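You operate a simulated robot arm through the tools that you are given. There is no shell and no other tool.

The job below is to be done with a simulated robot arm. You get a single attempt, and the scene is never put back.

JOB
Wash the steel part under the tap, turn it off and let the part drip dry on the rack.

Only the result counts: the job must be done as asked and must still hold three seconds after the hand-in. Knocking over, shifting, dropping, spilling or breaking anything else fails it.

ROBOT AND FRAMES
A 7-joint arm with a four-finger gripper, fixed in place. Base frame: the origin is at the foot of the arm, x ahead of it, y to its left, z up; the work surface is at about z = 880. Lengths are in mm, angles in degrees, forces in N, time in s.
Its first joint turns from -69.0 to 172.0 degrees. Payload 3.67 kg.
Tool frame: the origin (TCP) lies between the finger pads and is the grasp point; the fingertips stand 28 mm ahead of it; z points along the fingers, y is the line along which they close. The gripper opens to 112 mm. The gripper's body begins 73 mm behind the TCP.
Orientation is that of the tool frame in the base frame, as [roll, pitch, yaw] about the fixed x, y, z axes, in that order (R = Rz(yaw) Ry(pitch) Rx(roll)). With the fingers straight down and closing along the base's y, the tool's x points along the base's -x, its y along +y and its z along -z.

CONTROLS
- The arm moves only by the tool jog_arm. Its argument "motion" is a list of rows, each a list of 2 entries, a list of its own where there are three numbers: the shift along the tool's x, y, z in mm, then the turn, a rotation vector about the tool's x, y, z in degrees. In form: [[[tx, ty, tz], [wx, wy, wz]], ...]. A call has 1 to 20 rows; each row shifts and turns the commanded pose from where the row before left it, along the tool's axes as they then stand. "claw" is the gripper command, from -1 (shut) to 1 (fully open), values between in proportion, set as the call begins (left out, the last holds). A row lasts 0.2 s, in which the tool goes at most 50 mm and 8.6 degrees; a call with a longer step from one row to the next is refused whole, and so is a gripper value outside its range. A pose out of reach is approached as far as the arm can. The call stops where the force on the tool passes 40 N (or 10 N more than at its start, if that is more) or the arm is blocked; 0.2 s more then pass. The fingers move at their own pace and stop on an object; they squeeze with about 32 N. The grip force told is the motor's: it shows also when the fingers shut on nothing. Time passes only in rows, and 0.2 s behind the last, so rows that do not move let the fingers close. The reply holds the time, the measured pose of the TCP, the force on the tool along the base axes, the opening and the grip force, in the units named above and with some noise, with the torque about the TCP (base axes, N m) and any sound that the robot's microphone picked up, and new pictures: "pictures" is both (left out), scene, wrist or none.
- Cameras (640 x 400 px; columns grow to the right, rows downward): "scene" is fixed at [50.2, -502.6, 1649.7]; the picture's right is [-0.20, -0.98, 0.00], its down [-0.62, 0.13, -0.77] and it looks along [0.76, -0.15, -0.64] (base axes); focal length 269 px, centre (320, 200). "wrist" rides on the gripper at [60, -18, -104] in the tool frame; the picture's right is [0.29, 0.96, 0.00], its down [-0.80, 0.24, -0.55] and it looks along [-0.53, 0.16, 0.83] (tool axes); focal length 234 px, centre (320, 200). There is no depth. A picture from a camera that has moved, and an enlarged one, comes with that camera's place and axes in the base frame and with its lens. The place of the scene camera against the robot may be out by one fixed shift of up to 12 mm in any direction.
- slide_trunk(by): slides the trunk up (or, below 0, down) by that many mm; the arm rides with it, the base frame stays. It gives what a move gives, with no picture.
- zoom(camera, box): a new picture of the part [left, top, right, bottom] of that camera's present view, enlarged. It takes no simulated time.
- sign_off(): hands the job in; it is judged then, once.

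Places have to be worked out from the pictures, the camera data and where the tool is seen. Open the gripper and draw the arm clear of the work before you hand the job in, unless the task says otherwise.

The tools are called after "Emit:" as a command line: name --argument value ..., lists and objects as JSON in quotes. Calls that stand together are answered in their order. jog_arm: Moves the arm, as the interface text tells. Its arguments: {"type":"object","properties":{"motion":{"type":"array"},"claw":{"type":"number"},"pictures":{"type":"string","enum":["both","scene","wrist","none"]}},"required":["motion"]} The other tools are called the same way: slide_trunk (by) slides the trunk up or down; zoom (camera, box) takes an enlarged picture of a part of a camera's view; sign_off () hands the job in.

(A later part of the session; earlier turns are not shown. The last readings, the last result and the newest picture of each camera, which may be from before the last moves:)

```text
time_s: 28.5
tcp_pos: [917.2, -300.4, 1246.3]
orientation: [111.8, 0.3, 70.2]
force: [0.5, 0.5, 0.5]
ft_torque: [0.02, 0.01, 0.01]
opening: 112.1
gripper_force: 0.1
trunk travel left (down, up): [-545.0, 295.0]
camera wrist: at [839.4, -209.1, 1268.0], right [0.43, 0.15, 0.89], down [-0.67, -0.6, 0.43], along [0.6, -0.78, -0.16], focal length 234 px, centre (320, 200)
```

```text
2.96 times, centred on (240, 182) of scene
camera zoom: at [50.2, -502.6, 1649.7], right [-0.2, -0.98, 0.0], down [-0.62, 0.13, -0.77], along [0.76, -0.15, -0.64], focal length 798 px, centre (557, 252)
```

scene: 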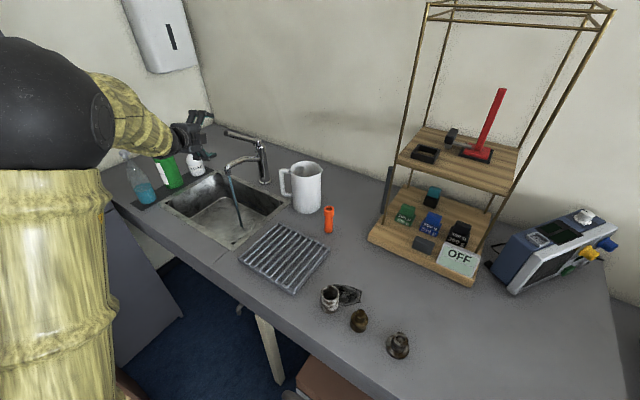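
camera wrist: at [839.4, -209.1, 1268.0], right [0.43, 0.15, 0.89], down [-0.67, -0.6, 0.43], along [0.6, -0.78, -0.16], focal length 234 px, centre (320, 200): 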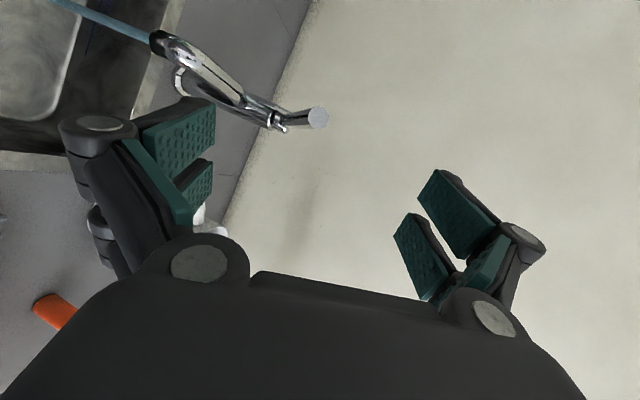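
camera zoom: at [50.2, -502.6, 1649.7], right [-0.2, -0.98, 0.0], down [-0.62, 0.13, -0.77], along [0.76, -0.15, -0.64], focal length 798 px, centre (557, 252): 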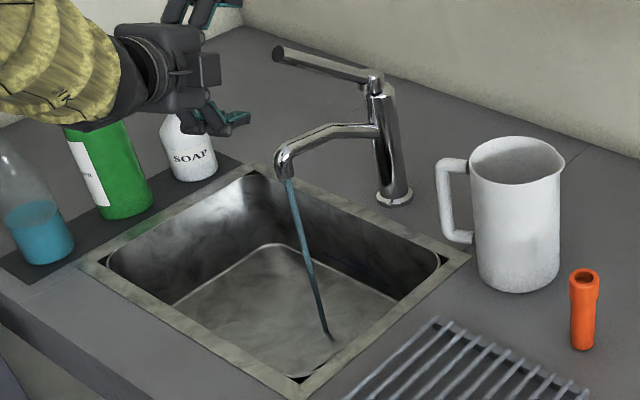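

The lever stays up and the water keeps running. Now I withdraw toward the base while turning the tool downward, to go and fetch the flanged steel part.

Emit:
jog_arm --motion '[[[-12.1, -10.3, -25.5], [7.55, 0, 0]], [[-12.1, -13.6, -23.9], [7.55, 0, 0]], [[-12.1, -16.6, -21.9], [7.55, 0, 0]], [[-12.1, -19.3, -19.5], [7.55, 0, 0]], [[-12.1, -21.7, -16.9], [7.55, 0, 0]], [[-12.1, -23.8, -13.8], [7.55, 0, 0]], [[-12.1, -25.4, -10.6], [7.55, 0, 0]], [[-12.1, -26.5, -7.2], [7.55, 0, 0]], [[-12.1, -27.3, -3.6], [7.55, 0, 0]]]' --pictures "scene"

```text
time_s: 30.5
tcp_pos: [649.9, -320.9, 1243.8]
orientation: [-179.9, 0.2, 70.2]
force: [-0.4, 1.0, -0.1]
ft_torque: [0.0, 0.0, 0.0]
opening: 112.0
gripper_force: 0.1
trunk travel left (down, up): [-545.0, 295.0]
```

scene: 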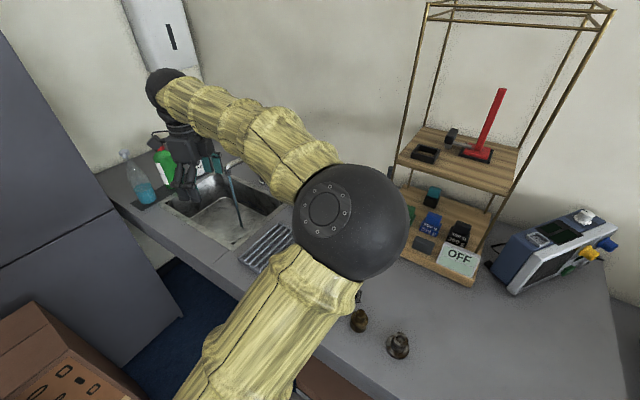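

The elbow swung to the robot's right but it is high (about z 1450) and clear. I move over toward the parts in stages at z ≈ 1244.

Emit:
jog_arm --motion '[[[-40.7, -13.2, 0], [0, 0, 0]], [[-40.7, -13.2, 0], [0, 0, 0]], [[-40.7, -13.2, 0], [0, 0, 0]], [[-40.7, -13.2, 0], [0, 0, 0]], [[-40.7, -13.2, 0], [0, 0, 0]], [[-40.7, -13.2, 0], [0, 0, 0]]]' --pictures "both"

```text
time_s: 31.9
tcp_pos: [503.7, -522.7, 1240.9]
orientation: [179.9, 0.1, 70.2]
force: [0.4, 0.4, 0.1]
ft_torque: [0.02, 0.01, -0.01]
opening: 112.0
gripper_force: 0.2
out of reach, approached as far as the arm can: row 6
trunk travel left (down, up): [-545.0, 295.0]
camera wrist: at [505.8, -460.3, 1345.0], right [1.0, -0.05, 0.0], down [-0.05, -0.83, 0.56], along [-0.03, -0.55, -0.83], focal length 234 px, centre (320, 200)
```

scene: 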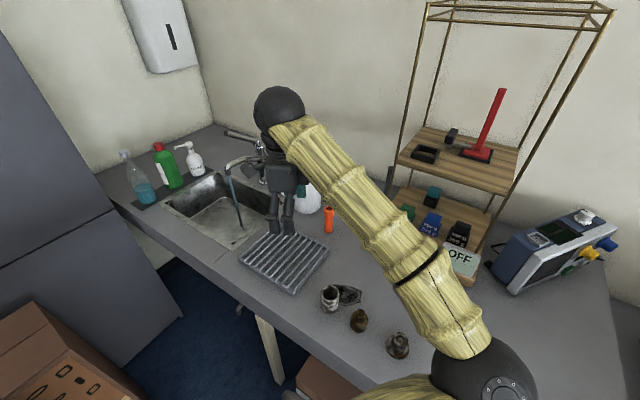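
wrist: 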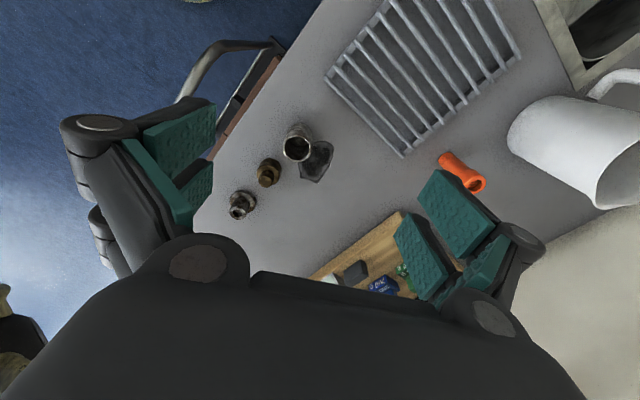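

The elbow-right posture has run the base joint to its limit. I back up to where I came from and unroll the gripper 90° so the arm can take the elbow-left posture used at the start.

Emit:
jog_arm --motion '[[[40.7, 13.2, 0], [0, 0, 0]], [[40.7, 13.2, 0], [0, 0, 0]], [[40.7, 13.2, 0], [0, 0, 0]], [[40.7, 13.2, 0], [0, 0, 0]], [[0, 0, 0], [0, 0, -8.2]], [[0, 0, 0], [0, 0, -8.2]], [[0, 0, 0], [0, 0, -8.2]], [[0, 0, 0], [0, 0, -8.2]], [[0, 0, 0], [0, 0, -8.2]], [[0, 0, 0], [0, 0, -8.2]], [[0, 0, 0], [0, 0, -8.2]], [[0, 0, 0], [0, 0, -8.2]], [[0, 0, 0], [0, 0, -8.2]], [[0, 0, 0], [0, 0, -8.2]], [[0, 0, 0], [0, 0, -8.2]]]' --pictures "both"

```text
time_s: 35.1
tcp_pos: [606.4, -382.2, 1242.3]
orientation: [-179.7, 0.1, 160.5]
force: [0.3, 1.2, 0.2]
ft_torque: [0.0, 0.01, 0.0]
opening: 112.0
gripper_force: 0.1
trunk travel left (down, up): [-545.0, 295.0]
camera wrist: at [542.8, -379.4, 1344.8], right [0.05, 1.0, 0.0], down [0.83, -0.04, 0.56], along [0.55, -0.03, -0.83], focal length 234 px, centre (320, 200)
```

scene: 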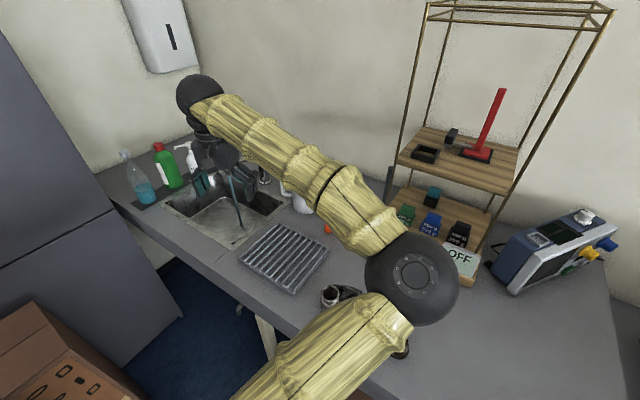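
wrist: 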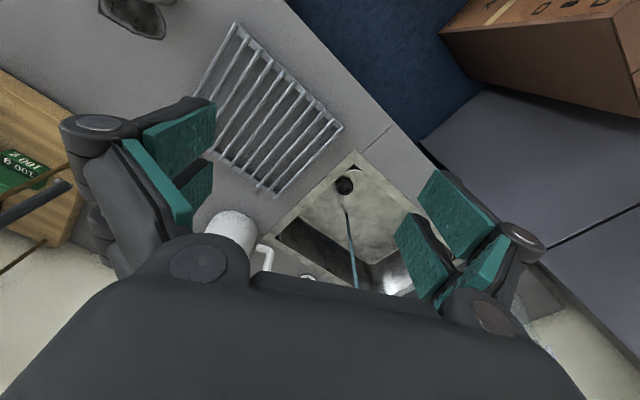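

The elbow stayed right, so I retrace my path exactly (re-roll, then extend back toward the tap at the same height) to recover the elbow-left posture.

Emit:
jog_arm --motion '[[[0, 0, 0], [0, 0, 8.2]], [[0, 0, 0], [0, 0, 8.2]], [[0, 0, 0], [0, 0, 8.2]], [[0, 0, 0], [0, 0, 8.2]], [[0, 0, 0], [0, 0, 8.2]], [[0, 0, 0], [0, 0, 8.2]], [[0, 0, 0], [0, 0, 8.2]], [[0, 0, 0], [0, 0, 8.2]], [[0, 0, 0], [0, 0, 8.2]], [[0, 0, 0], [0, 0, 8.2]], [[0, 0, 0], [0, 0, 8.2]], [[36, 10, 0], [0, 0, 0]], [[36, 10, 0], [0, 0, 0]]]' --pictures "none"

Emit:
jog_arm --motion '[[[0, 0, 0], [-7.55, 0, 0]], [[12.1, 27.3, 3.6], [-7.55, 0, 0]], [[12.1, 26.5, 7.2], [-7.55, 0, 0]], [[12.1, 25.4, 10.6], [-7.55, 0, 0]], [[12.1, 23.8, 13.8], [-7.55, 0, 0]], [[12.1, 21.7, 16.9], [-7.55, 0, 0]], [[12.1, 19.3, 19.5], [-7.55, 0, 0]], [[12.1, 16.6, 21.9], [-7.55, 0, 0]], [[12.1, 13.6, 23.9], [-7.55, 0, 0]], [[12.1, 10.3, 25.5], [0, 0, 0]]]' --pictures "scene"

```text
time_s: 37.9
tcp_pos: [650.6, -321.7, 1238.8]
orientation: [179.9, 0.3, 69.9]
force: [-0.4, 0.0, 0.6]
ft_torque: [-0.02, 0.04, -0.04]
opening: 111.9
gripper_force: 0.1
trunk travel left (down, up): [-545.0, 295.0]
```

```text
time_s: 40.1
tcp_pos: [920.1, -302.3, 1238.5]
orientation: [111.9, 0.4, 70.1]
force: [0.7, 0.6, -0.6]
ft_torque: [-0.04, 0.01, 0.01]
opening: 111.6
gripper_force: 0.1
trunk travel left (down, up): [-545.0, 295.0]
```

scene: 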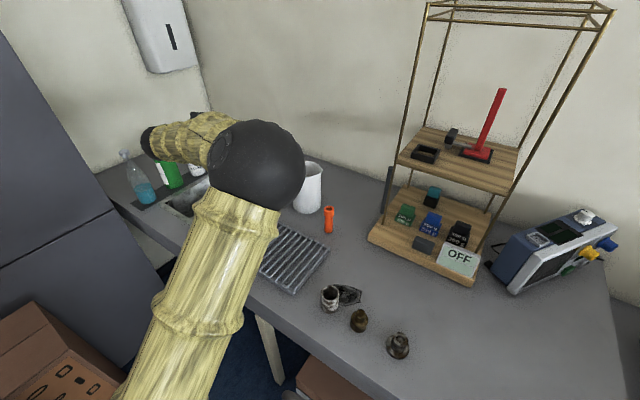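

The elbow is still to the right. Rolling the horizontal tool the other way should share motion with the elbow and bring it over to the left; I try that here, well clear of the tap.

Emit:
jog_arm --motion '[[[-24.9, 14.2, -15.5], [0, 0, 0]], [[-24.9, 14.2, -15.5], [0, 0, 0]], [[-24.9, 14.2, -15.5], [0, 0, 0]], [[0, 0, 0], [0, 0, -8.4]], [[0, 0, 0], [0, 0, -8.4]], [[0, 0, 0], [0, 0, -8.4]], [[0, 0, 0], [0, 0, -8.4]], [[0, 0, 0], [0, 0, -8.4]], [[0, 0, 0], [0, 0, -8.4]], [[0, 0, 0], [0, 0, -8.4]], [[0, 0, 0], [0, 0, -8.4]], [[0, 0, 0], [0, 0, -8.4]], [[0, 0, 0], [0, 0, -8.4]], [[0, 0, 0], [0, 0, -8.4]]]' --pictures "scene"

```text
time_s: 43.1
tcp_pos: [867.1, -362.6, 1298.4]
orientation: [-173.0, 67.9, 167.6]
force: [0.0, 0.1, -0.8]
ft_torque: [-0.01, 0.04, -0.03]
opening: 111.9
gripper_force: 0.1
trunk travel left (down, up): [-545.0, 295.0]
```

scene: 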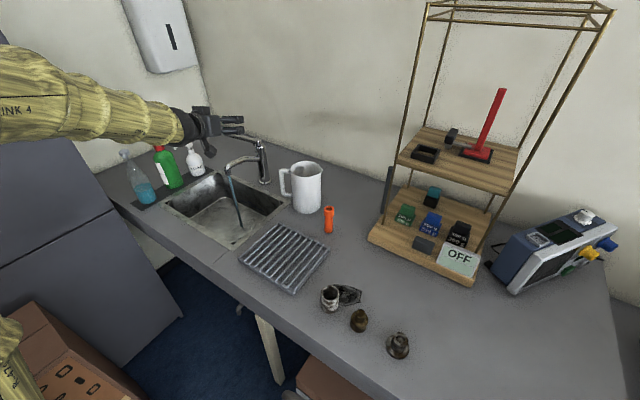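

The elbow is back on the left. Now I pitch the tool down, reversing my earlier approach, and head toward the parts.

Emit:
jog_arm --motion '[[[0, 0, 0], [0, 8, 0]], [[0, 0, 0], [0, 8, 0]], [[0, 0, 0], [0, 8, 0]], [[0, 0, 0], [0, 8, 0]], [[0, 0, 0], [0, 8, 0]], [[0, 0, 0], [0, 8, 0]], [[16.9, -38.5, -6.1], [0, 0, 0]], [[16.9, -38.5, -6.1], [0, 0, 0]], [[16.9, -38.5, -6.1], [0, 0, 0]], [[16.9, -38.5, -6.1], [0, 0, 0]], [[0, 0, 0], [0, 7, 0]], [[0, 0, 0], [0, 7, 0]], [[0, 0, 0], [0, 6, 0]]]' --pictures "scene"

```text
time_s: 45.9
tcp_pos: [751.8, -488.2, 1304.1]
orientation: [-177.5, 0.0, 161.0]
force: [0.5, 0.1, -0.5]
ft_torque: [-0.01, 0.0, 0.02]
opening: 111.8
gripper_force: 0.0
trunk travel left (down, up): [-545.0, 295.0]
```

scene: 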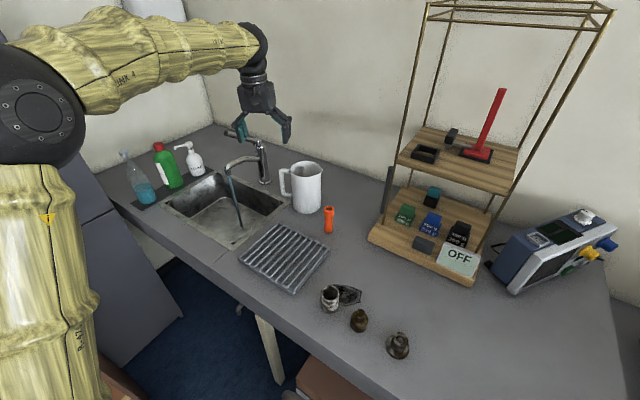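

Elbow-left and tool straight down at (752, −488, 1304). I sweep along an arc at this height toward the parts.

Emit:
jog_arm --motion '[[[25.2, -39.6, 0], [0, 0, 0]], [[25.2, -39.6, 0], [0, 0, 0]], [[25.2, -39.6, 0], [0, 0, 0]], [[25.2, -39.6, 0], [0, 0, 0]], [[25.8, -36.4, 0], [0, 0, 0]], [[25.8, -36.4, 0], [0, 0, 0]], [[25.8, -36.4, 0], [0, 0, 0]], [[25.8, -36.4, 0], [0, 0, 0]]]' --pictures "both"

```text
time_s: 47.7
tcp_pos: [458.5, -708.0, 1318.1]
orientation: [-177.6, 0.2, 161.1]
force: [-0.2, -0.6, 0.5]
ft_torque: [0.0, -0.01, 0.0]
opening: 111.8
gripper_force: 0.1
trunk travel left (down, up): [-545.0, 295.0]
camera wrist: at [396.4, -702.4, 1422.9], right [0.04, 1.0, -0.04], down [0.84, -0.01, 0.55], along [0.54, -0.06, -0.84], focal length 234 px, centre (320, 200)
```

scene: 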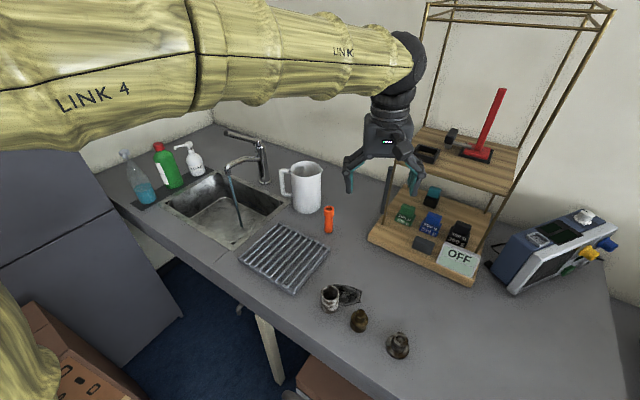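
wrist: 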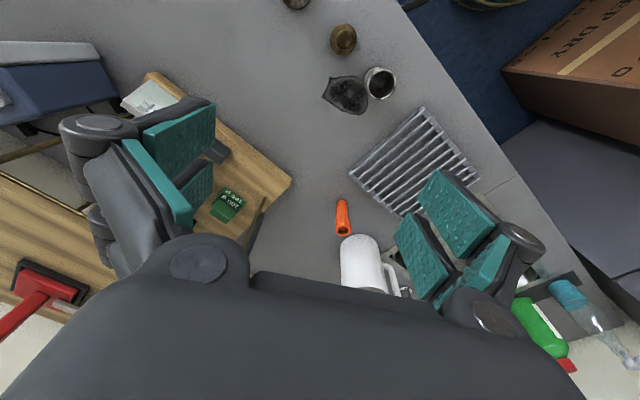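

Clear so far. I continue to above the flanged bush, level the tool, turn it so the closing line has room, and descend to about z 1150 for a close look.

Emit:
jog_arm --motion '[[[31.5, -24.6, 0], [-2.4, 0, 0]], [[31.5, -24.6, 0], [0, 0, 0]], [[31.5, -24.6, 0], [0, 0, 0]], [[31.5, -24.6, 0], [0, 0, 0]], [[0, 0, 28], [0, 0, 6.5]], [[0, 0, 28], [0, 0, 6.5]], [[0, 0, 28], [0, 0, 6.5]], [[0, 0, 28], [0, 0, 6.5]], [[0, 0, 28], [0, 0, 0]], [[0, 0, 28], [0, 0, 0]]]' --pictures "both"

```text
time_s: 49.9
tcp_pos: [308.6, -760.0, 1150.4]
orientation: [179.9, 0.0, 134.9]
force: [-0.5, -0.3, -0.4]
ft_torque: [0.04, 0.04, 0.03]
opening: 111.8
gripper_force: 0.0
trunk travel left (down, up): [-545.0, 295.0]
camera wrist: at [251.8, -731.2, 1254.1], right [0.47, 0.88, 0.0], down [0.73, -0.39, 0.56], along [0.49, -0.26, -0.83], focal length 234 px, centre (320, 200)
```

scene: 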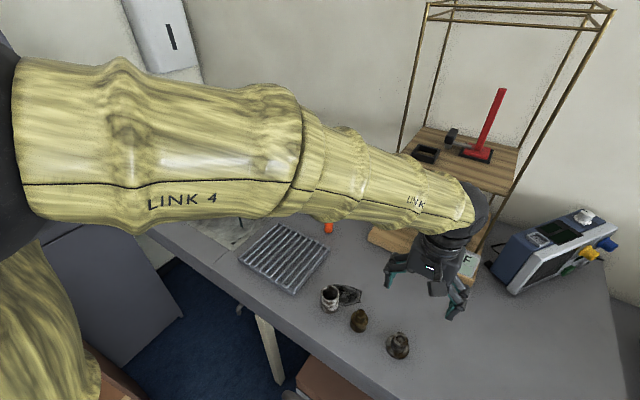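
wrist: 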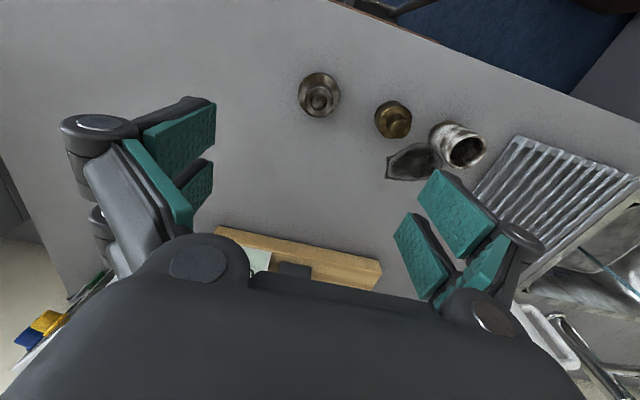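

The arm is directly over the bush. I zoom the wrist view to pin down its exact position and compare the materials from this new angle.

Emit:
zoom --camera "wrist" --box '[290, 65, 354, 125]'

Emit:
zoom --camera "wrist" --box '[290, 60, 500, 190]'

```text
6.67 times, centred on (322, 95) of wrist
camera zoom: at [251.8, -731.2, 1254.1], right [0.47, 0.88, 0.0], down [0.73, -0.39, 0.56], along [0.49, -0.26, -0.83], focal length 1561 px, centre (307, 900)
```

zoom: 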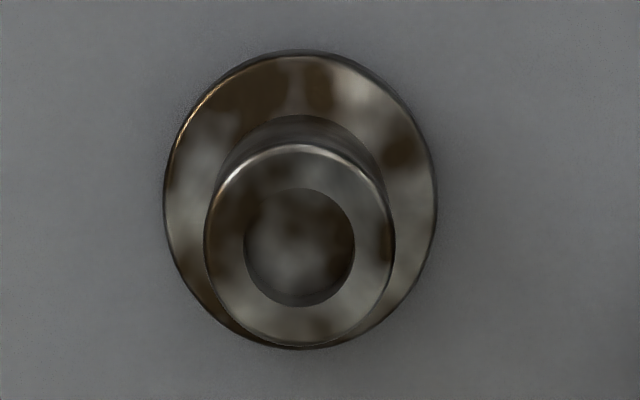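

```text
3.05 times, centred on (395, 125) of wrist
camera zoom: at [251.8, -731.2, 1254.1], right [0.47, 0.88, 0.0], down [0.73, -0.39, 0.56], along [0.49, -0.26, -0.83], focal length 714 px, centre (91, 429)
```

zoom: 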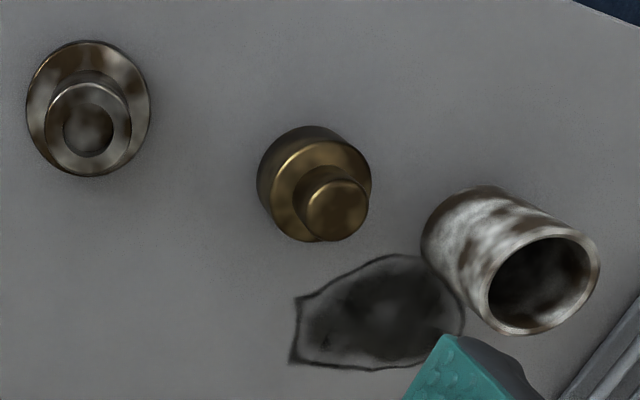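

The bush stands at about (305, −762): stem diameter about 37, flange about 59, top near z 930. I correct by 4 mm, part-close to 70 mm and descend around the stem, stopping just above the flange.

Emit:
jog_arm --motion '[[[1, -4, 20], [0, 0, 0]], [[0, 0, 35], [0, 0, 0]], [[0, 0, 35], [0, 0, 0]], [[0, 0, 35], [0, 0, 0]], [[0, 0, 35], [0, 0, 0]]]' --claw 0.25 --pictures "both"

```text
time_s: 51.1
tcp_pos: [304.3, -762.3, 990.6]
orientation: [-180.0, 0.0, 134.9]
force: [0.6, 0.1, -0.3]
ft_torque: [0.04, 0.03, -0.01]
opening: 70.0
gripper_force: 0.1
trunk travel left (down, up): [-545.0, 295.0]
camera wrist: at [248.7, -734.1, 1093.9], right [0.47, 0.88, 0.0], down [0.73, -0.39, 0.55], along [0.49, -0.26, -0.83], focal length 234 px, centre (320, 200)
```

scene: 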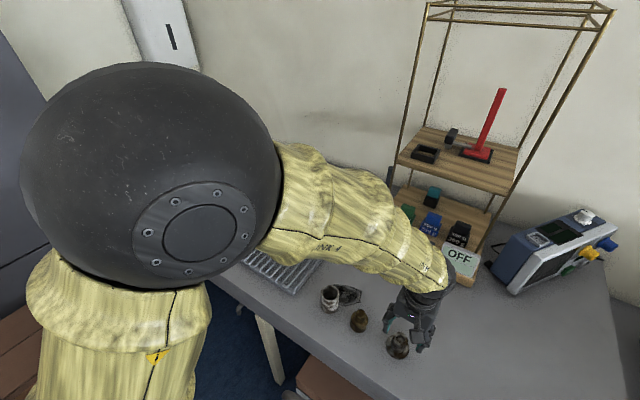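
wrist: 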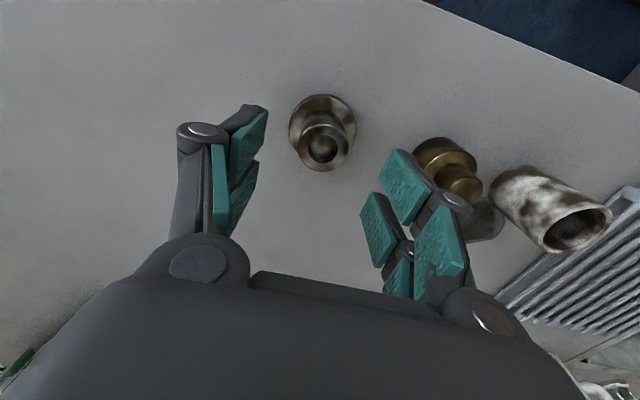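

The stem top sits within 2 mm of the tool axis in the wrist view. I descend the remaining 60 mm and close.

Emit:
jog_arm --motion '[[[0, 2, 25], [0, 0, 0]], [[0, 0, 20], [0, 0, 0]], [[0, 0, 15], [0, 0, 0]], [[0, 0, 0], [0, 0, 0]]]' --pictures "both"

Emit:
zoom --camera "wrist" --box '[200, 80, 440, 260]'

Emit:
zoom --camera "scene" --box '[360, 270, 460, 370]'

```text
time_s: 52.1
tcp_pos: [305.4, -761.9, 929.9]
orientation: [-180.0, 0.1, 135.0]
force: [-0.4, -0.9, -0.5]
ft_torque: [0.02, -0.01, -0.01]
opening: 69.9
gripper_force: 0.1
trunk travel left (down, up): [-545.0, 295.0]
camera wrist: at [248.4, -732.4, 1033.8], right [0.47, 0.88, 0.0], down [0.73, -0.39, 0.56], along [0.49, -0.26, -0.83], focal length 234 px, centre (320, 200)
```

scene: 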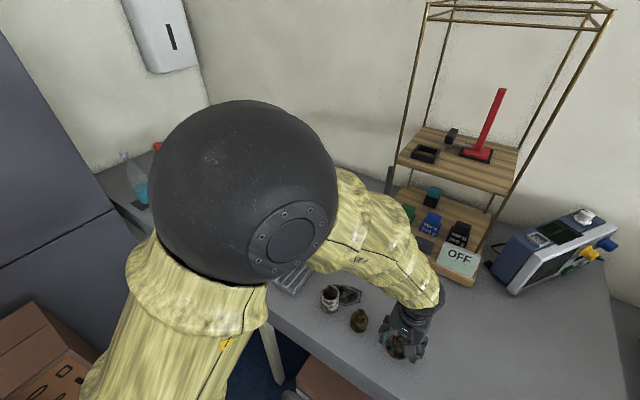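
wrist: 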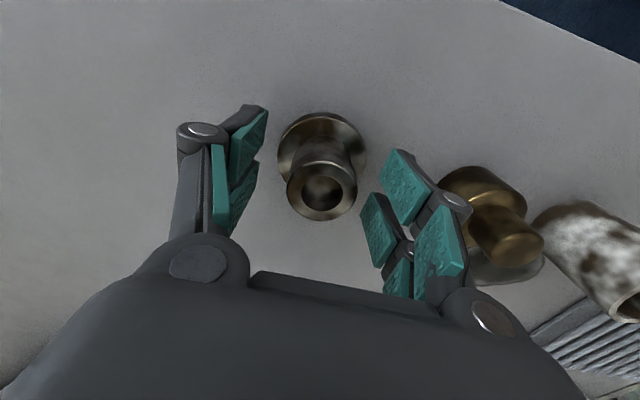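

```text
2.22 times, centred on (320, 170) of wrist
camera zoom: at [248.4, -732.4, 1033.8], right [0.47, 0.88, 0.0], down [0.73, -0.39, 0.56], along [0.49, -0.26, -0.83], focal length 520 px, centre (320, 267)
```

zoom: 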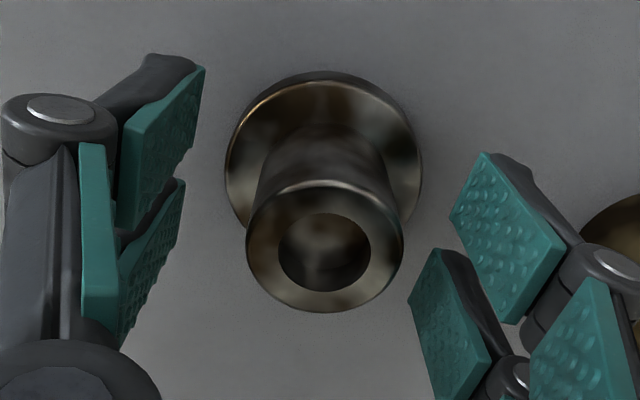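

```text
4.00 times, centred on (410, 320) of scene
camera zoom: at [50.2, -502.6, 1649.7], right [-0.2, -0.98, 0.0], down [-0.62, 0.13, -0.77], along [0.76, -0.15, -0.64], focal length 1077 px, centre (-40, -280)
```

zoom: 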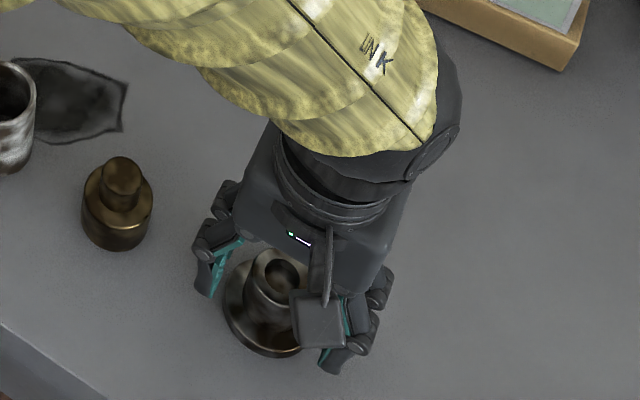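

The stem is between the pads, its top level with the TCP and the flange below the fingertips. I lower 3 mm and close on the stem.

Emit:
jog_arm --motion '[[[0, 0, 3], [0, 0, 0]], [[0, 0, 0], [0, 0, 0]], [[0, 0, 0], [0, 0, 0]], [[0, 0, 0], [0, 0, 0]]]' --claw -1 --pictures "wrist"

```text
time_s: 53.1
tcp_pos: [304.9, -760.6, 926.6]
orientation: [-180.0, 0.3, 135.0]
force: [2.7, -3.0, 9.2]
ft_torque: [-0.04, -0.04, -0.02]
opening: 36.0
gripper_force: 32.2
trunk travel left (down, up): [-545.0, 295.0]
camera wrist: at [248.6, -731.6, 1031.4], right [0.47, 0.88, 0.0], down [0.73, -0.39, 0.56], along [0.49, -0.26, -0.83], focal length 234 px, centre (320, 200)
```

wrist: 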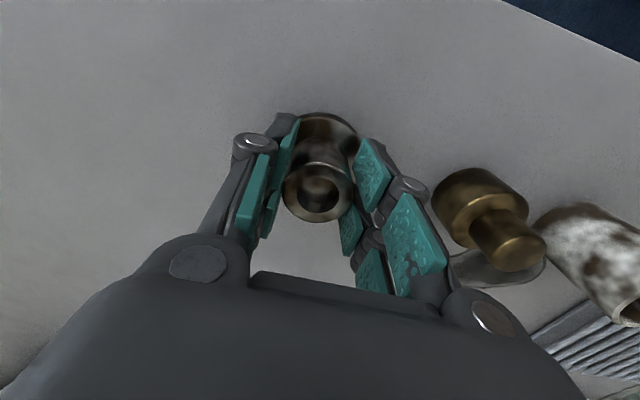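

Gripped: opening 36 mm, 32 N. I lift 40 mm and read the weight to check the material.

Emit:
jog_arm --motion '[[[0, 0, -10], [0, 0, 0]], [[0, 0, -15], [0, 0, 0]], [[0, 0, -15], [0, 0, 0]], [[0, 0, 0], [0, 0, 0]], [[0, 0, 0], [0, 0, 0]]]' --pictures "wrist"

Emit:
jog_arm --motion '[[[0, 0, 0], [0, 0, 0]]]' --pictures "none"

Emit:
jog_arm --motion '[[[0, 0, 0], [0, 0, 0]]]' --pictures "none"

```text
time_s: 54.3
tcp_pos: [304.7, -762.1, 965.2]
orientation: [-180.0, 0.2, 135.0]
force: [0.7, 0.2, -0.9]
ft_torque: [0.0, 0.02, -0.01]
opening: 0.1
gripper_force: 31.9
trunk travel left (down, up): [-545.0, 295.0]
camera wrist: at [248.5, -730.9, 1069.8], right [0.47, 0.88, 0.0], down [0.73, -0.39, 0.56], along [0.49, -0.26, -0.83], focal length 234 px, centre (320, 200)
```

wrist: 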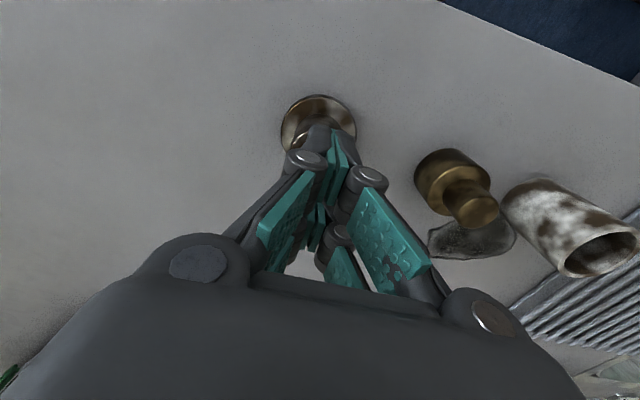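

```text
time_s: 54.7
tcp_pos: [304.4, -760.3, 964.8]
orientation: [180.0, 0.1, 135.0]
force: [-0.7, 0.0, 0.6]
ft_torque: [0.03, 0.03, -0.01]
opening: 0.0
gripper_force: 31.2
trunk travel left (down, up): [-545.0, 295.0]
```

```text
time_s: 55.1
tcp_pos: [304.1, -759.9, 964.9]
orientation: [-179.9, 0.1, 135.0]
force: [-0.6, 0.3, -0.2]
ft_torque: [0.0, -0.01, -0.02]
opening: 0.0
gripper_force: 32.1
trunk travel left (down, up): [-545.0, 295.0]
```

The fingers slipped off the stem and closed on nothing, leaving the part standing. I rise a little, reopen, and look at where it is now.

Emit:
jog_arm --motion '[[[0, 0, -25], [0, 0, 0]], [[0, 0, -10], [0, 0, 0]]]' --pictures "none"

Emit:
jog_arm --motion '[[[0, 0, 0], [0, 0, 0]], [[0, 0, 0], [0, 0, 0]]]' --claw 0.25 --pictures "both"

Emit:
zoom --camera "wrist" --box '[200, 40, 440, 220]'

Emit:
zoom --camera "scene" --box '[360, 300, 440, 370]'

```text
time_s: 55.7
tcp_pos: [305.9, -760.2, 1000.7]
orientation: [179.9, 0.2, 135.0]
force: [1.4, -0.1, -0.6]
ft_torque: [-0.01, -0.02, 0.01]
opening: 0.0
gripper_force: 31.7
trunk travel left (down, up): [-545.0, 295.0]
```

```text
time_s: 56.3
tcp_pos: [305.1, -759.9, 1001.1]
orientation: [180.0, 0.1, 135.0]
force: [-0.5, -0.5, -0.5]
ft_torque: [0.0, 0.0, 0.03]
opening: 70.4
gripper_force: 0.0
trunk travel left (down, up): [-545.0, 295.0]
camera wrist: at [249.2, -730.7, 1105.2], right [0.47, 0.88, 0.0], down [0.73, -0.39, 0.56], along [0.49, -0.26, -0.83], focal length 234 px, centre (320, 200)
```

scene: 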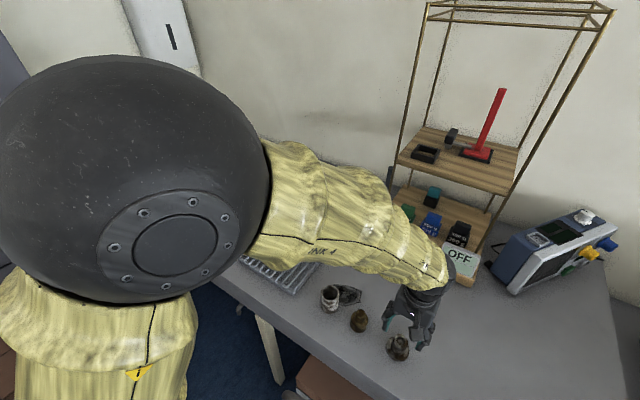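
wrist: 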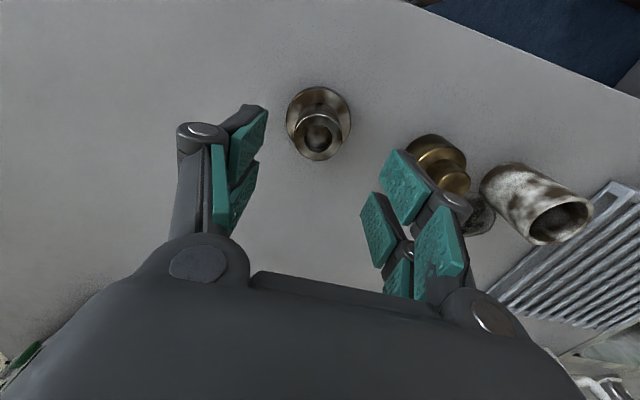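

```text
2.22 times, centred on (320, 130) of wrist
camera zoom: at [249.2, -730.7, 1105.2], right [0.47, 0.88, 0.0], down [0.73, -0.39, 0.56], along [0.49, -0.26, -0.83], focal length 520 px, centre (320, 356)
```

zoom: 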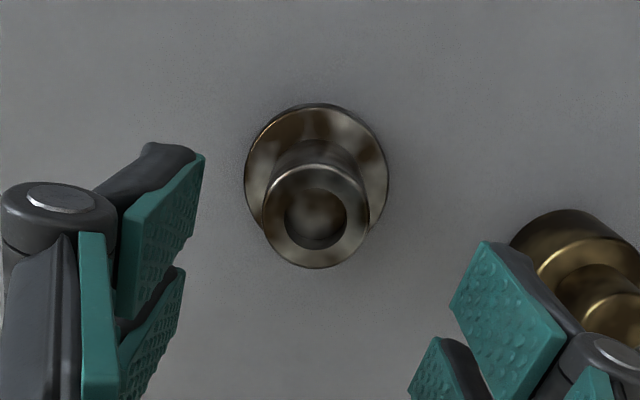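

```text
5.71 times, centred on (400, 335) of scene
camera zoom: at [50.2, -502.6, 1649.7], right [-0.2, -0.98, 0.0], down [-0.62, 0.13, -0.77], along [0.76, -0.15, -0.64], focal length 1538 px, centre (-137, -571)
```

zoom: 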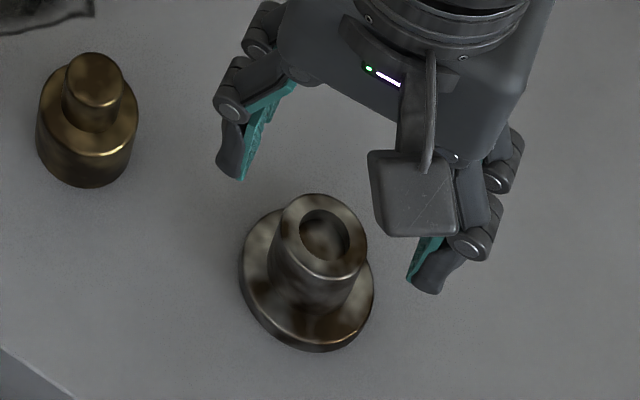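

The part still stands in place. I'll regrip with care: same position but without pressing the flange, then lift in tiny steps while reading forces.

Emit:
jog_arm --motion '[[[0, 0, 30], [0, 0, 0]], [[0, -1, 25], [0, 0, 0]], [[0, 0, 13], [0, 0, 0]], [[0, 0, 0], [0, 0, 0]]]' --pictures "none"

Emit:
jog_arm --motion '[[[0, 0, 0], [0, 0, 0]], [[0, 0, 0], [0, 0, 0]], [[0, 0, 0], [0, 0, 0]], [[0, 0, 0], [0, 0, 0]]]' --claw -1 --pictures "wrist"

Emit:
zoom --camera "wrist" --box '[220, 80, 420, 280]'

Emit:
zoom --camera "scene" --box '[360, 300, 440, 370]'

```text
time_s: 57.3
tcp_pos: [304.5, -760.7, 933.4]
orientation: [180.0, 0.1, 135.0]
force: [0.5, 0.4, -0.3]
ft_torque: [-0.03, 0.0, -0.02]
opening: 69.9
gripper_force: 0.0
trunk travel left (down, up): [-545.0, 295.0]
```

```text
time_s: 58.3
tcp_pos: [304.6, -761.0, 932.6]
orientation: [179.9, 0.0, 135.1]
force: [-0.4, 0.2, -0.7]
ft_torque: [0.04, 0.01, -0.01]
opening: 35.8
gripper_force: 32.2
trunk travel left (down, up): [-545.0, 295.0]
camera wrist: at [248.3, -732.0, 1037.3], right [0.47, 0.88, 0.0], down [0.73, -0.39, 0.56], along [0.49, -0.26, -0.83], focal length 234 px, centre (320, 200)
```

wrist: 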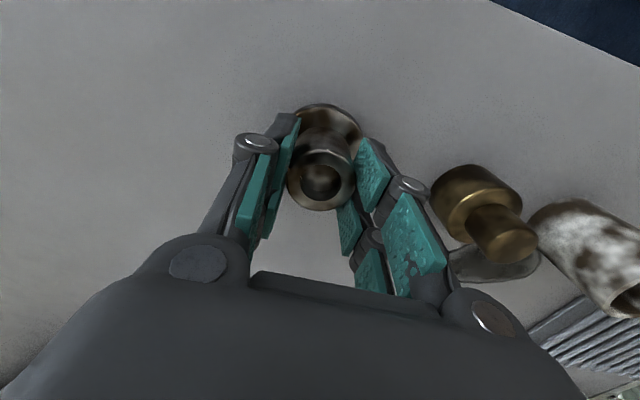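

```text
2.00 times, centred on (320, 180) of wrist
camera zoom: at [248.3, -732.0, 1037.3], right [0.47, 0.88, 0.0], down [0.73, -0.39, 0.56], along [0.49, -0.26, -0.83], focal length 468 px, centre (320, 240)
```

zoom: 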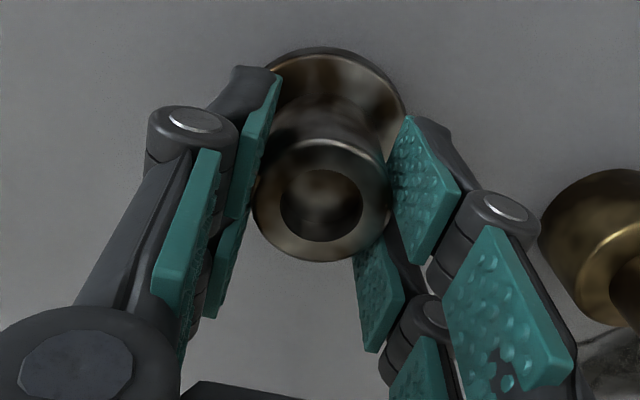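

```text
5.71 times, centred on (400, 335) of scene
camera zoom: at [50.2, -502.6, 1649.7], right [-0.2, -0.98, 0.0], down [-0.62, 0.13, -0.77], along [0.76, -0.15, -0.64], focal length 1538 px, centre (-137, -571)
```

zoom: 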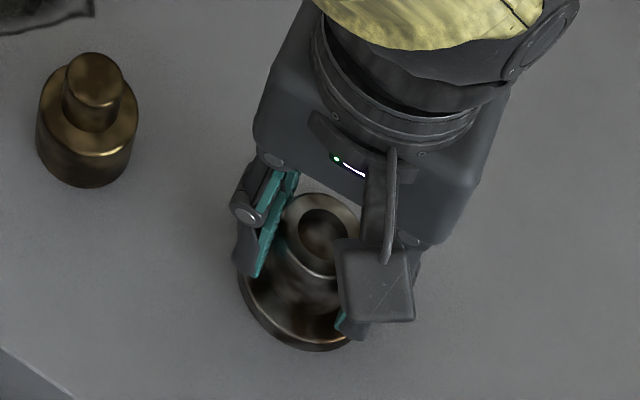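

Good closure with no vertical load this time. I lift 4 mm in slow steps and watch force and opening.

Emit:
jog_arm --motion '[[[0, 0, -1], [0, 0, 0]], [[0, 0, -1], [0, 0, 0]], [[0, 0, -1], [0, 0, 0]], [[0, 0, -1], [0, 0, 0]]]' --pictures "none"

Emit:
jog_arm --motion '[[[0, 0, -1], [0, 0, 0]], [[0, 0, -1], [0, 0, 0]], [[0, 0, -1], [0, 0, 0]], [[0, 0, -1], [0, 0, 0]]]' --pictures "wrist"

```text
time_s: 59.3
tcp_pos: [305.0, -761.1, 938.0]
orientation: [-180.0, 0.1, 135.1]
force: [-0.6, -0.3, -1.9]
ft_torque: [-0.02, -0.05, -0.01]
opening: 35.6
gripper_force: 32.2
trunk travel left (down, up): [-545.0, 295.0]
```

```text
time_s: 60.3
tcp_pos: [303.5, -759.9, 941.5]
orientation: [179.9, 0.1, 134.9]
force: [-0.5, -0.3, -2.1]
ft_torque: [0.02, -0.03, 0.03]
opening: 35.1
gripper_force: 32.1
trunk travel left (down, up): [-545.0, 295.0]
camera wrist: at [248.0, -731.3, 1046.1], right [0.47, 0.88, 0.0], down [0.73, -0.39, 0.56], along [0.49, -0.26, -0.83], focal length 234 px, centre (320, 200)
```

wrist: 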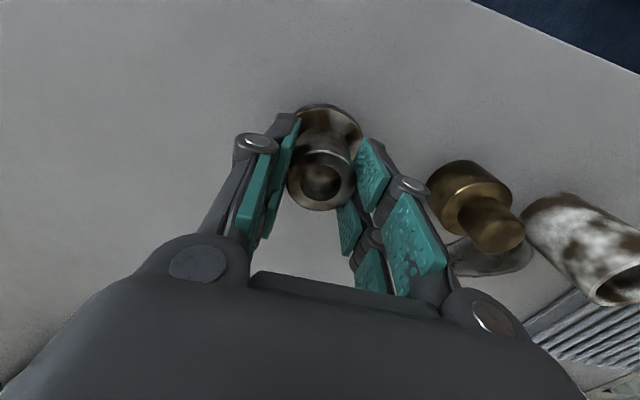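

The wrist view shows the part rising with the gripper, with about 2 N load. I hold still and read the force a few more times to settle its weight.

Emit:
jog_arm --motion '[[[0, 0, 0], [0, 0, 0]]]' --pictures "none"

Emit:
jog_arm --motion '[[[0, 0, 0], [0, 0, 0]]]' --pictures "none"

Emit:
jog_arm --motion '[[[0, 0, 0], [0, 0, 0]]]' --pictures "both"

Emit:
zoom --camera "scene" --box '[360, 300, 440, 370]'

Emit:
zoom --camera "wrist" --box '[220, 80, 420, 280]'

```text
time_s: 60.7
tcp_pos: [305.4, -759.7, 941.2]
orientation: [180.0, 0.1, 135.0]
force: [0.5, -1.5, -1.9]
ft_torque: [-0.01, -0.01, -0.02]
opening: 35.2
gripper_force: 31.7
trunk travel left (down, up): [-545.0, 295.0]
```

```text
time_s: 61.1
tcp_pos: [303.8, -760.9, 941.5]
orientation: [-179.9, 0.0, 134.9]
force: [-0.7, -0.4, -2.6]
ft_torque: [0.04, -0.01, -0.04]
opening: 35.5
gripper_force: 31.6
trunk travel left (down, up): [-545.0, 295.0]
```

```text
time_s: 61.5
tcp_pos: [303.4, -760.0, 941.5]
orientation: [180.0, 0.1, 135.0]
force: [0.3, -0.1, -2.1]
ft_torque: [0.0, 0.02, 0.0]
opening: 35.4
gripper_force: 32.0
trunk travel left (down, up): [-545.0, 295.0]
camera wrist: at [248.0, -731.4, 1046.0], right [0.47, 0.88, 0.0], down [0.73, -0.39, 0.56], along [0.49, -0.26, -0.83], focal length 234 px, centre (320, 200)
```

scene: 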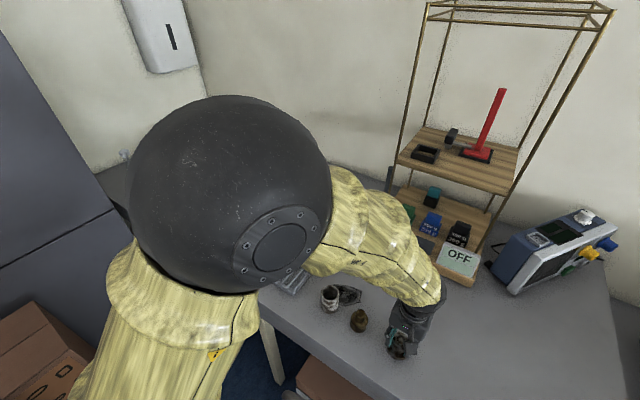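
wrist: 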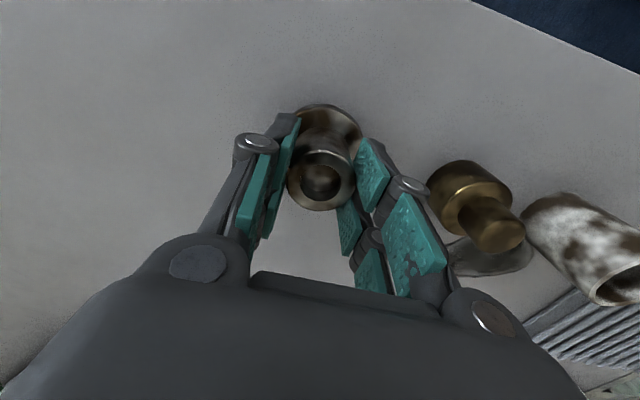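

```text
5.71 times, centred on (400, 335) of scene
camera zoom: at [50.2, -502.6, 1649.7], right [-0.2, -0.98, 0.0], down [-0.62, 0.13, -0.77], along [0.76, -0.15, -0.64], focal length 1538 px, centre (-137, -571)
```

zoom: 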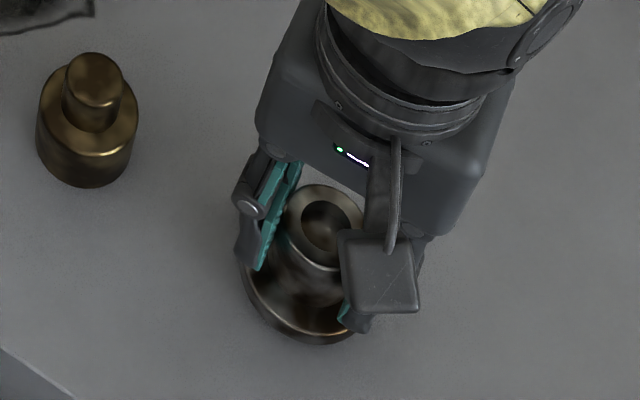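

```text
2.00 times, centred on (320, 180) of wrist
camera zoom: at [248.0, -731.4, 1046.0], right [0.47, 0.88, 0.0], down [0.73, -0.39, 0.56], along [0.49, -0.26, -0.83], focal length 468 px, centre (320, 240)
```

zoom: 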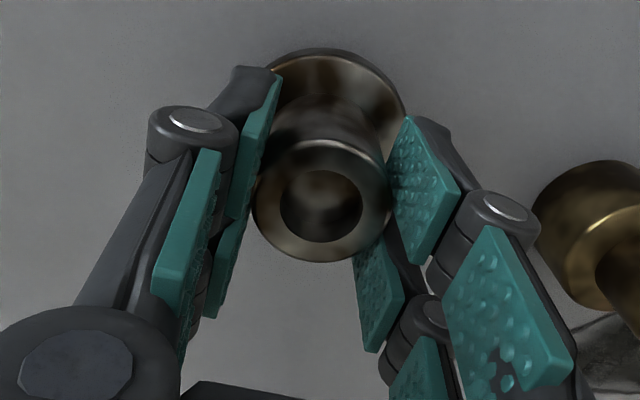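

The part is lifted 8 mm and weighs only about 2 N, which is light for solid steel. Before committing I want to re-examine the materials, so I zoom on the other two parts again.

Emit:
zoom --camera "wrist" --box '[510, 180, 640, 310]'

Emit:
zoom --camera "scene" --box '[312, 276, 376, 336]'

Emit:
zoom --camera "wrist" --box '[410, 140, 530, 270]'

```text
3.08 times, centred on (575, 245) of wrist
camera zoom: at [248.0, -731.4, 1046.0], right [0.47, 0.88, 0.0], down [0.73, -0.39, 0.56], along [0.49, -0.26, -0.83], focal length 720 px, centre (-465, 62)
```

zoom: 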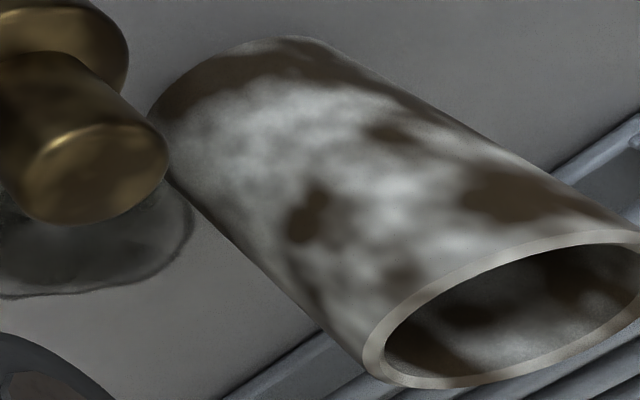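

```text
6.67 times, centred on (344, 306) of scene
camera zoom: at [50.2, -502.6, 1649.7], right [-0.2, -0.98, 0.0], down [-0.62, 0.13, -0.77], along [0.76, -0.15, -0.64], focal length 1794 px, centre (160, -507)
```

zoom: 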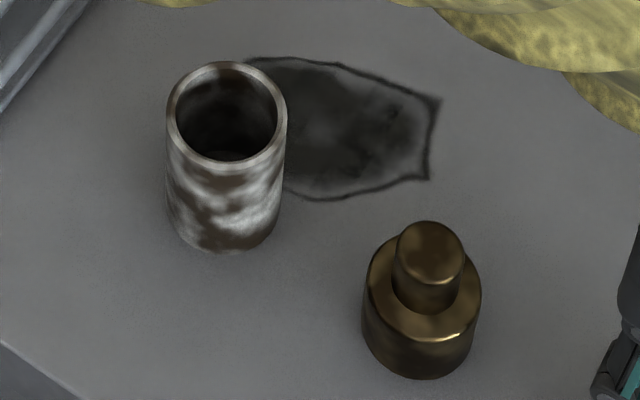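

```text
3.08 times, centred on (470, 205) of wrist
camera zoom: at [248.0, -731.4, 1046.0], right [0.47, 0.88, 0.0], down [0.73, -0.39, 0.56], along [0.49, -0.26, -0.83], focal length 720 px, centre (-142, 185)
```

zoom: 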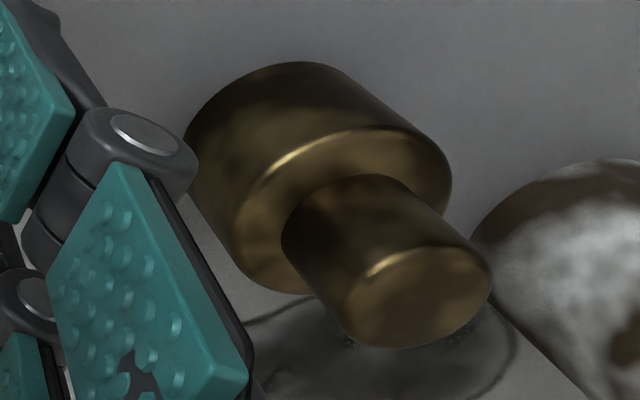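

The tube looks matte white under its grime (plastic or ceramic-like), the plug is brass, and the bush is the only grey metal one. To be sure the 2 N reading doesn't mean aluminium, I'll set the bush back on its exact spot and weigh the brass plug for comparison.

Emit:
jog_arm --motion '[[[0, 0, 1.5], [0, 0, 0]], [[0, 0, 1.5], [0, 0, 0]], [[0, 0, 1.5], [0, 0, 0]], [[0, 0, 1.5], [0, 0, 0]], [[0, 0, 1.5], [0, 0, 0]], [[0, 0, 1.2], [0, 0, 0]]]' --pictures "none"

```text
time_s: 62.9
tcp_pos: [304.5, -761.6, 934.8]
orientation: [-179.9, 0.1, 135.0]
force: [-0.1, 0.3, 3.4]
ft_torque: [0.18, -0.05, -0.03]
opening: 35.5
gripper_force: 32.1
trunk travel left (down, up): [-545.0, 295.0]
```

Contact with the table is felt (+3.4 N). I open and rise.

Emit:
jog_arm --motion '[[[0, 0, 0], [0, 0, 0]], [[0, 0, 0], [0, 0, 0]], [[0, 0, -20], [0, 0, 0]], [[0, 0, -35], [0, 0, 0]], [[0, 0, -35], [0, 0, 0]]]' --claw 0.25 --pictures "both"

Emit:
zoom --camera "wrist" --box '[280, 60, 500, 210]'

```text
time_s: 64.1
tcp_pos: [304.2, -759.9, 1025.1]
orientation: [-180.0, 0.3, 134.9]
force: [-0.4, 0.3, 0.7]
ft_torque: [-0.03, 0.04, 0.01]
opening: 70.0
gripper_force: 0.1
trunk travel left (down, up): [-545.0, 295.0]
camera wrist: at [247.3, -730.4, 1128.1], right [0.47, 0.88, 0.0], down [0.73, -0.39, 0.56], along [0.49, -0.26, -0.83], focal length 234 px, centre (320, 200)
```

scene: 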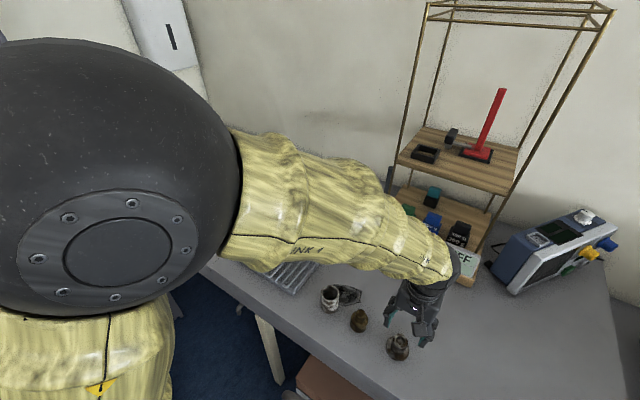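
wrist: 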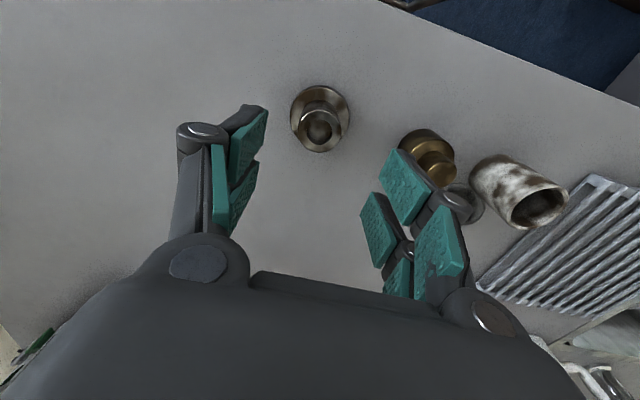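

```text
2.67 times, centred on (390, 135) of wrist
camera zoom: at [247.3, -730.4, 1128.1], right [0.47, 0.88, 0.0], down [0.73, -0.39, 0.56], along [0.49, -0.26, -0.83], focal length 624 px, centre (133, 373)
```

zoom: 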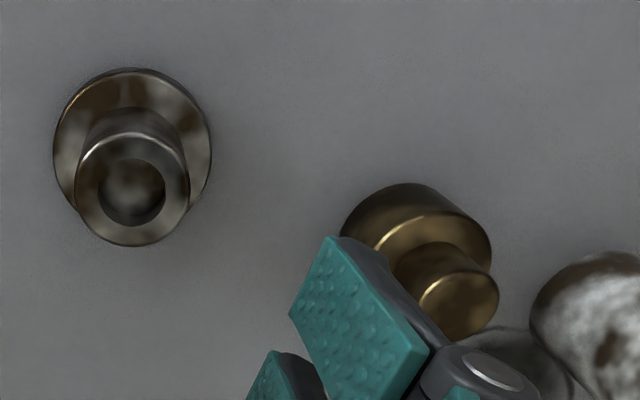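

The bush is back in place. I shift 114 mm over to the brass plug at safe height, with the fingers at about 50 mm.

Emit:
jog_arm --motion '[[[-0.4, 38.2, 0], [0, 0, 0]], [[-0.4, 38.2, 0], [0, 0, 0]], [[-0.4, 38.2, 0], [0, 0, 0]], [[0, 0, 0], [0, 0, 0]]]' --claw -0.1 --pictures "wrist"

Emit:
zoom --camera "wrist" --box '[240, 60, 420, 210]'

```text
time_s: 65.1
tcp_pos: [385.6, -680.0, 1024.5]
orientation: [-180.0, 0.0, 135.0]
force: [-0.4, 1.1, -0.2]
ft_torque: [-0.01, 0.03, 0.03]
opening: 50.4
gripper_force: 0.0
trunk travel left (down, up): [-545.0, 295.0]
camera wrist: at [329.8, -651.1, 1128.4], right [0.47, 0.88, 0.0], down [0.73, -0.39, 0.56], along [0.49, -0.26, -0.83], focal length 234 px, centre (320, 200)
```

wrist: 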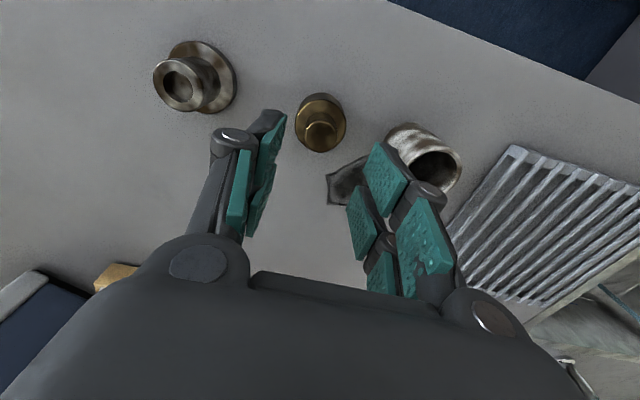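

```text
2.67 times, centred on (330, 135) of wrist
camera zoom: at [329.8, -651.1, 1128.4], right [0.47, 0.88, 0.0], down [0.73, -0.39, 0.56], along [0.49, -0.26, -0.83], focal length 624 px, centre (293, 373)
```

zoom: 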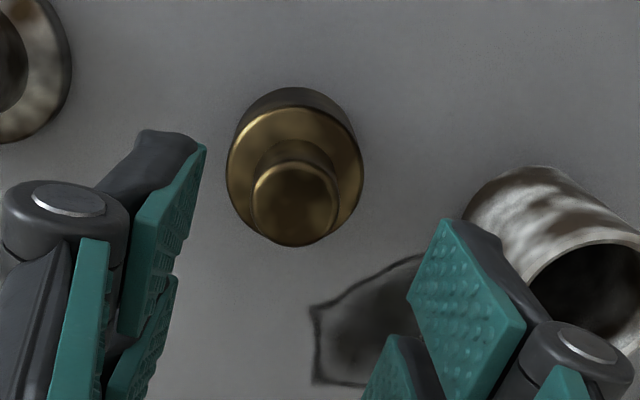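

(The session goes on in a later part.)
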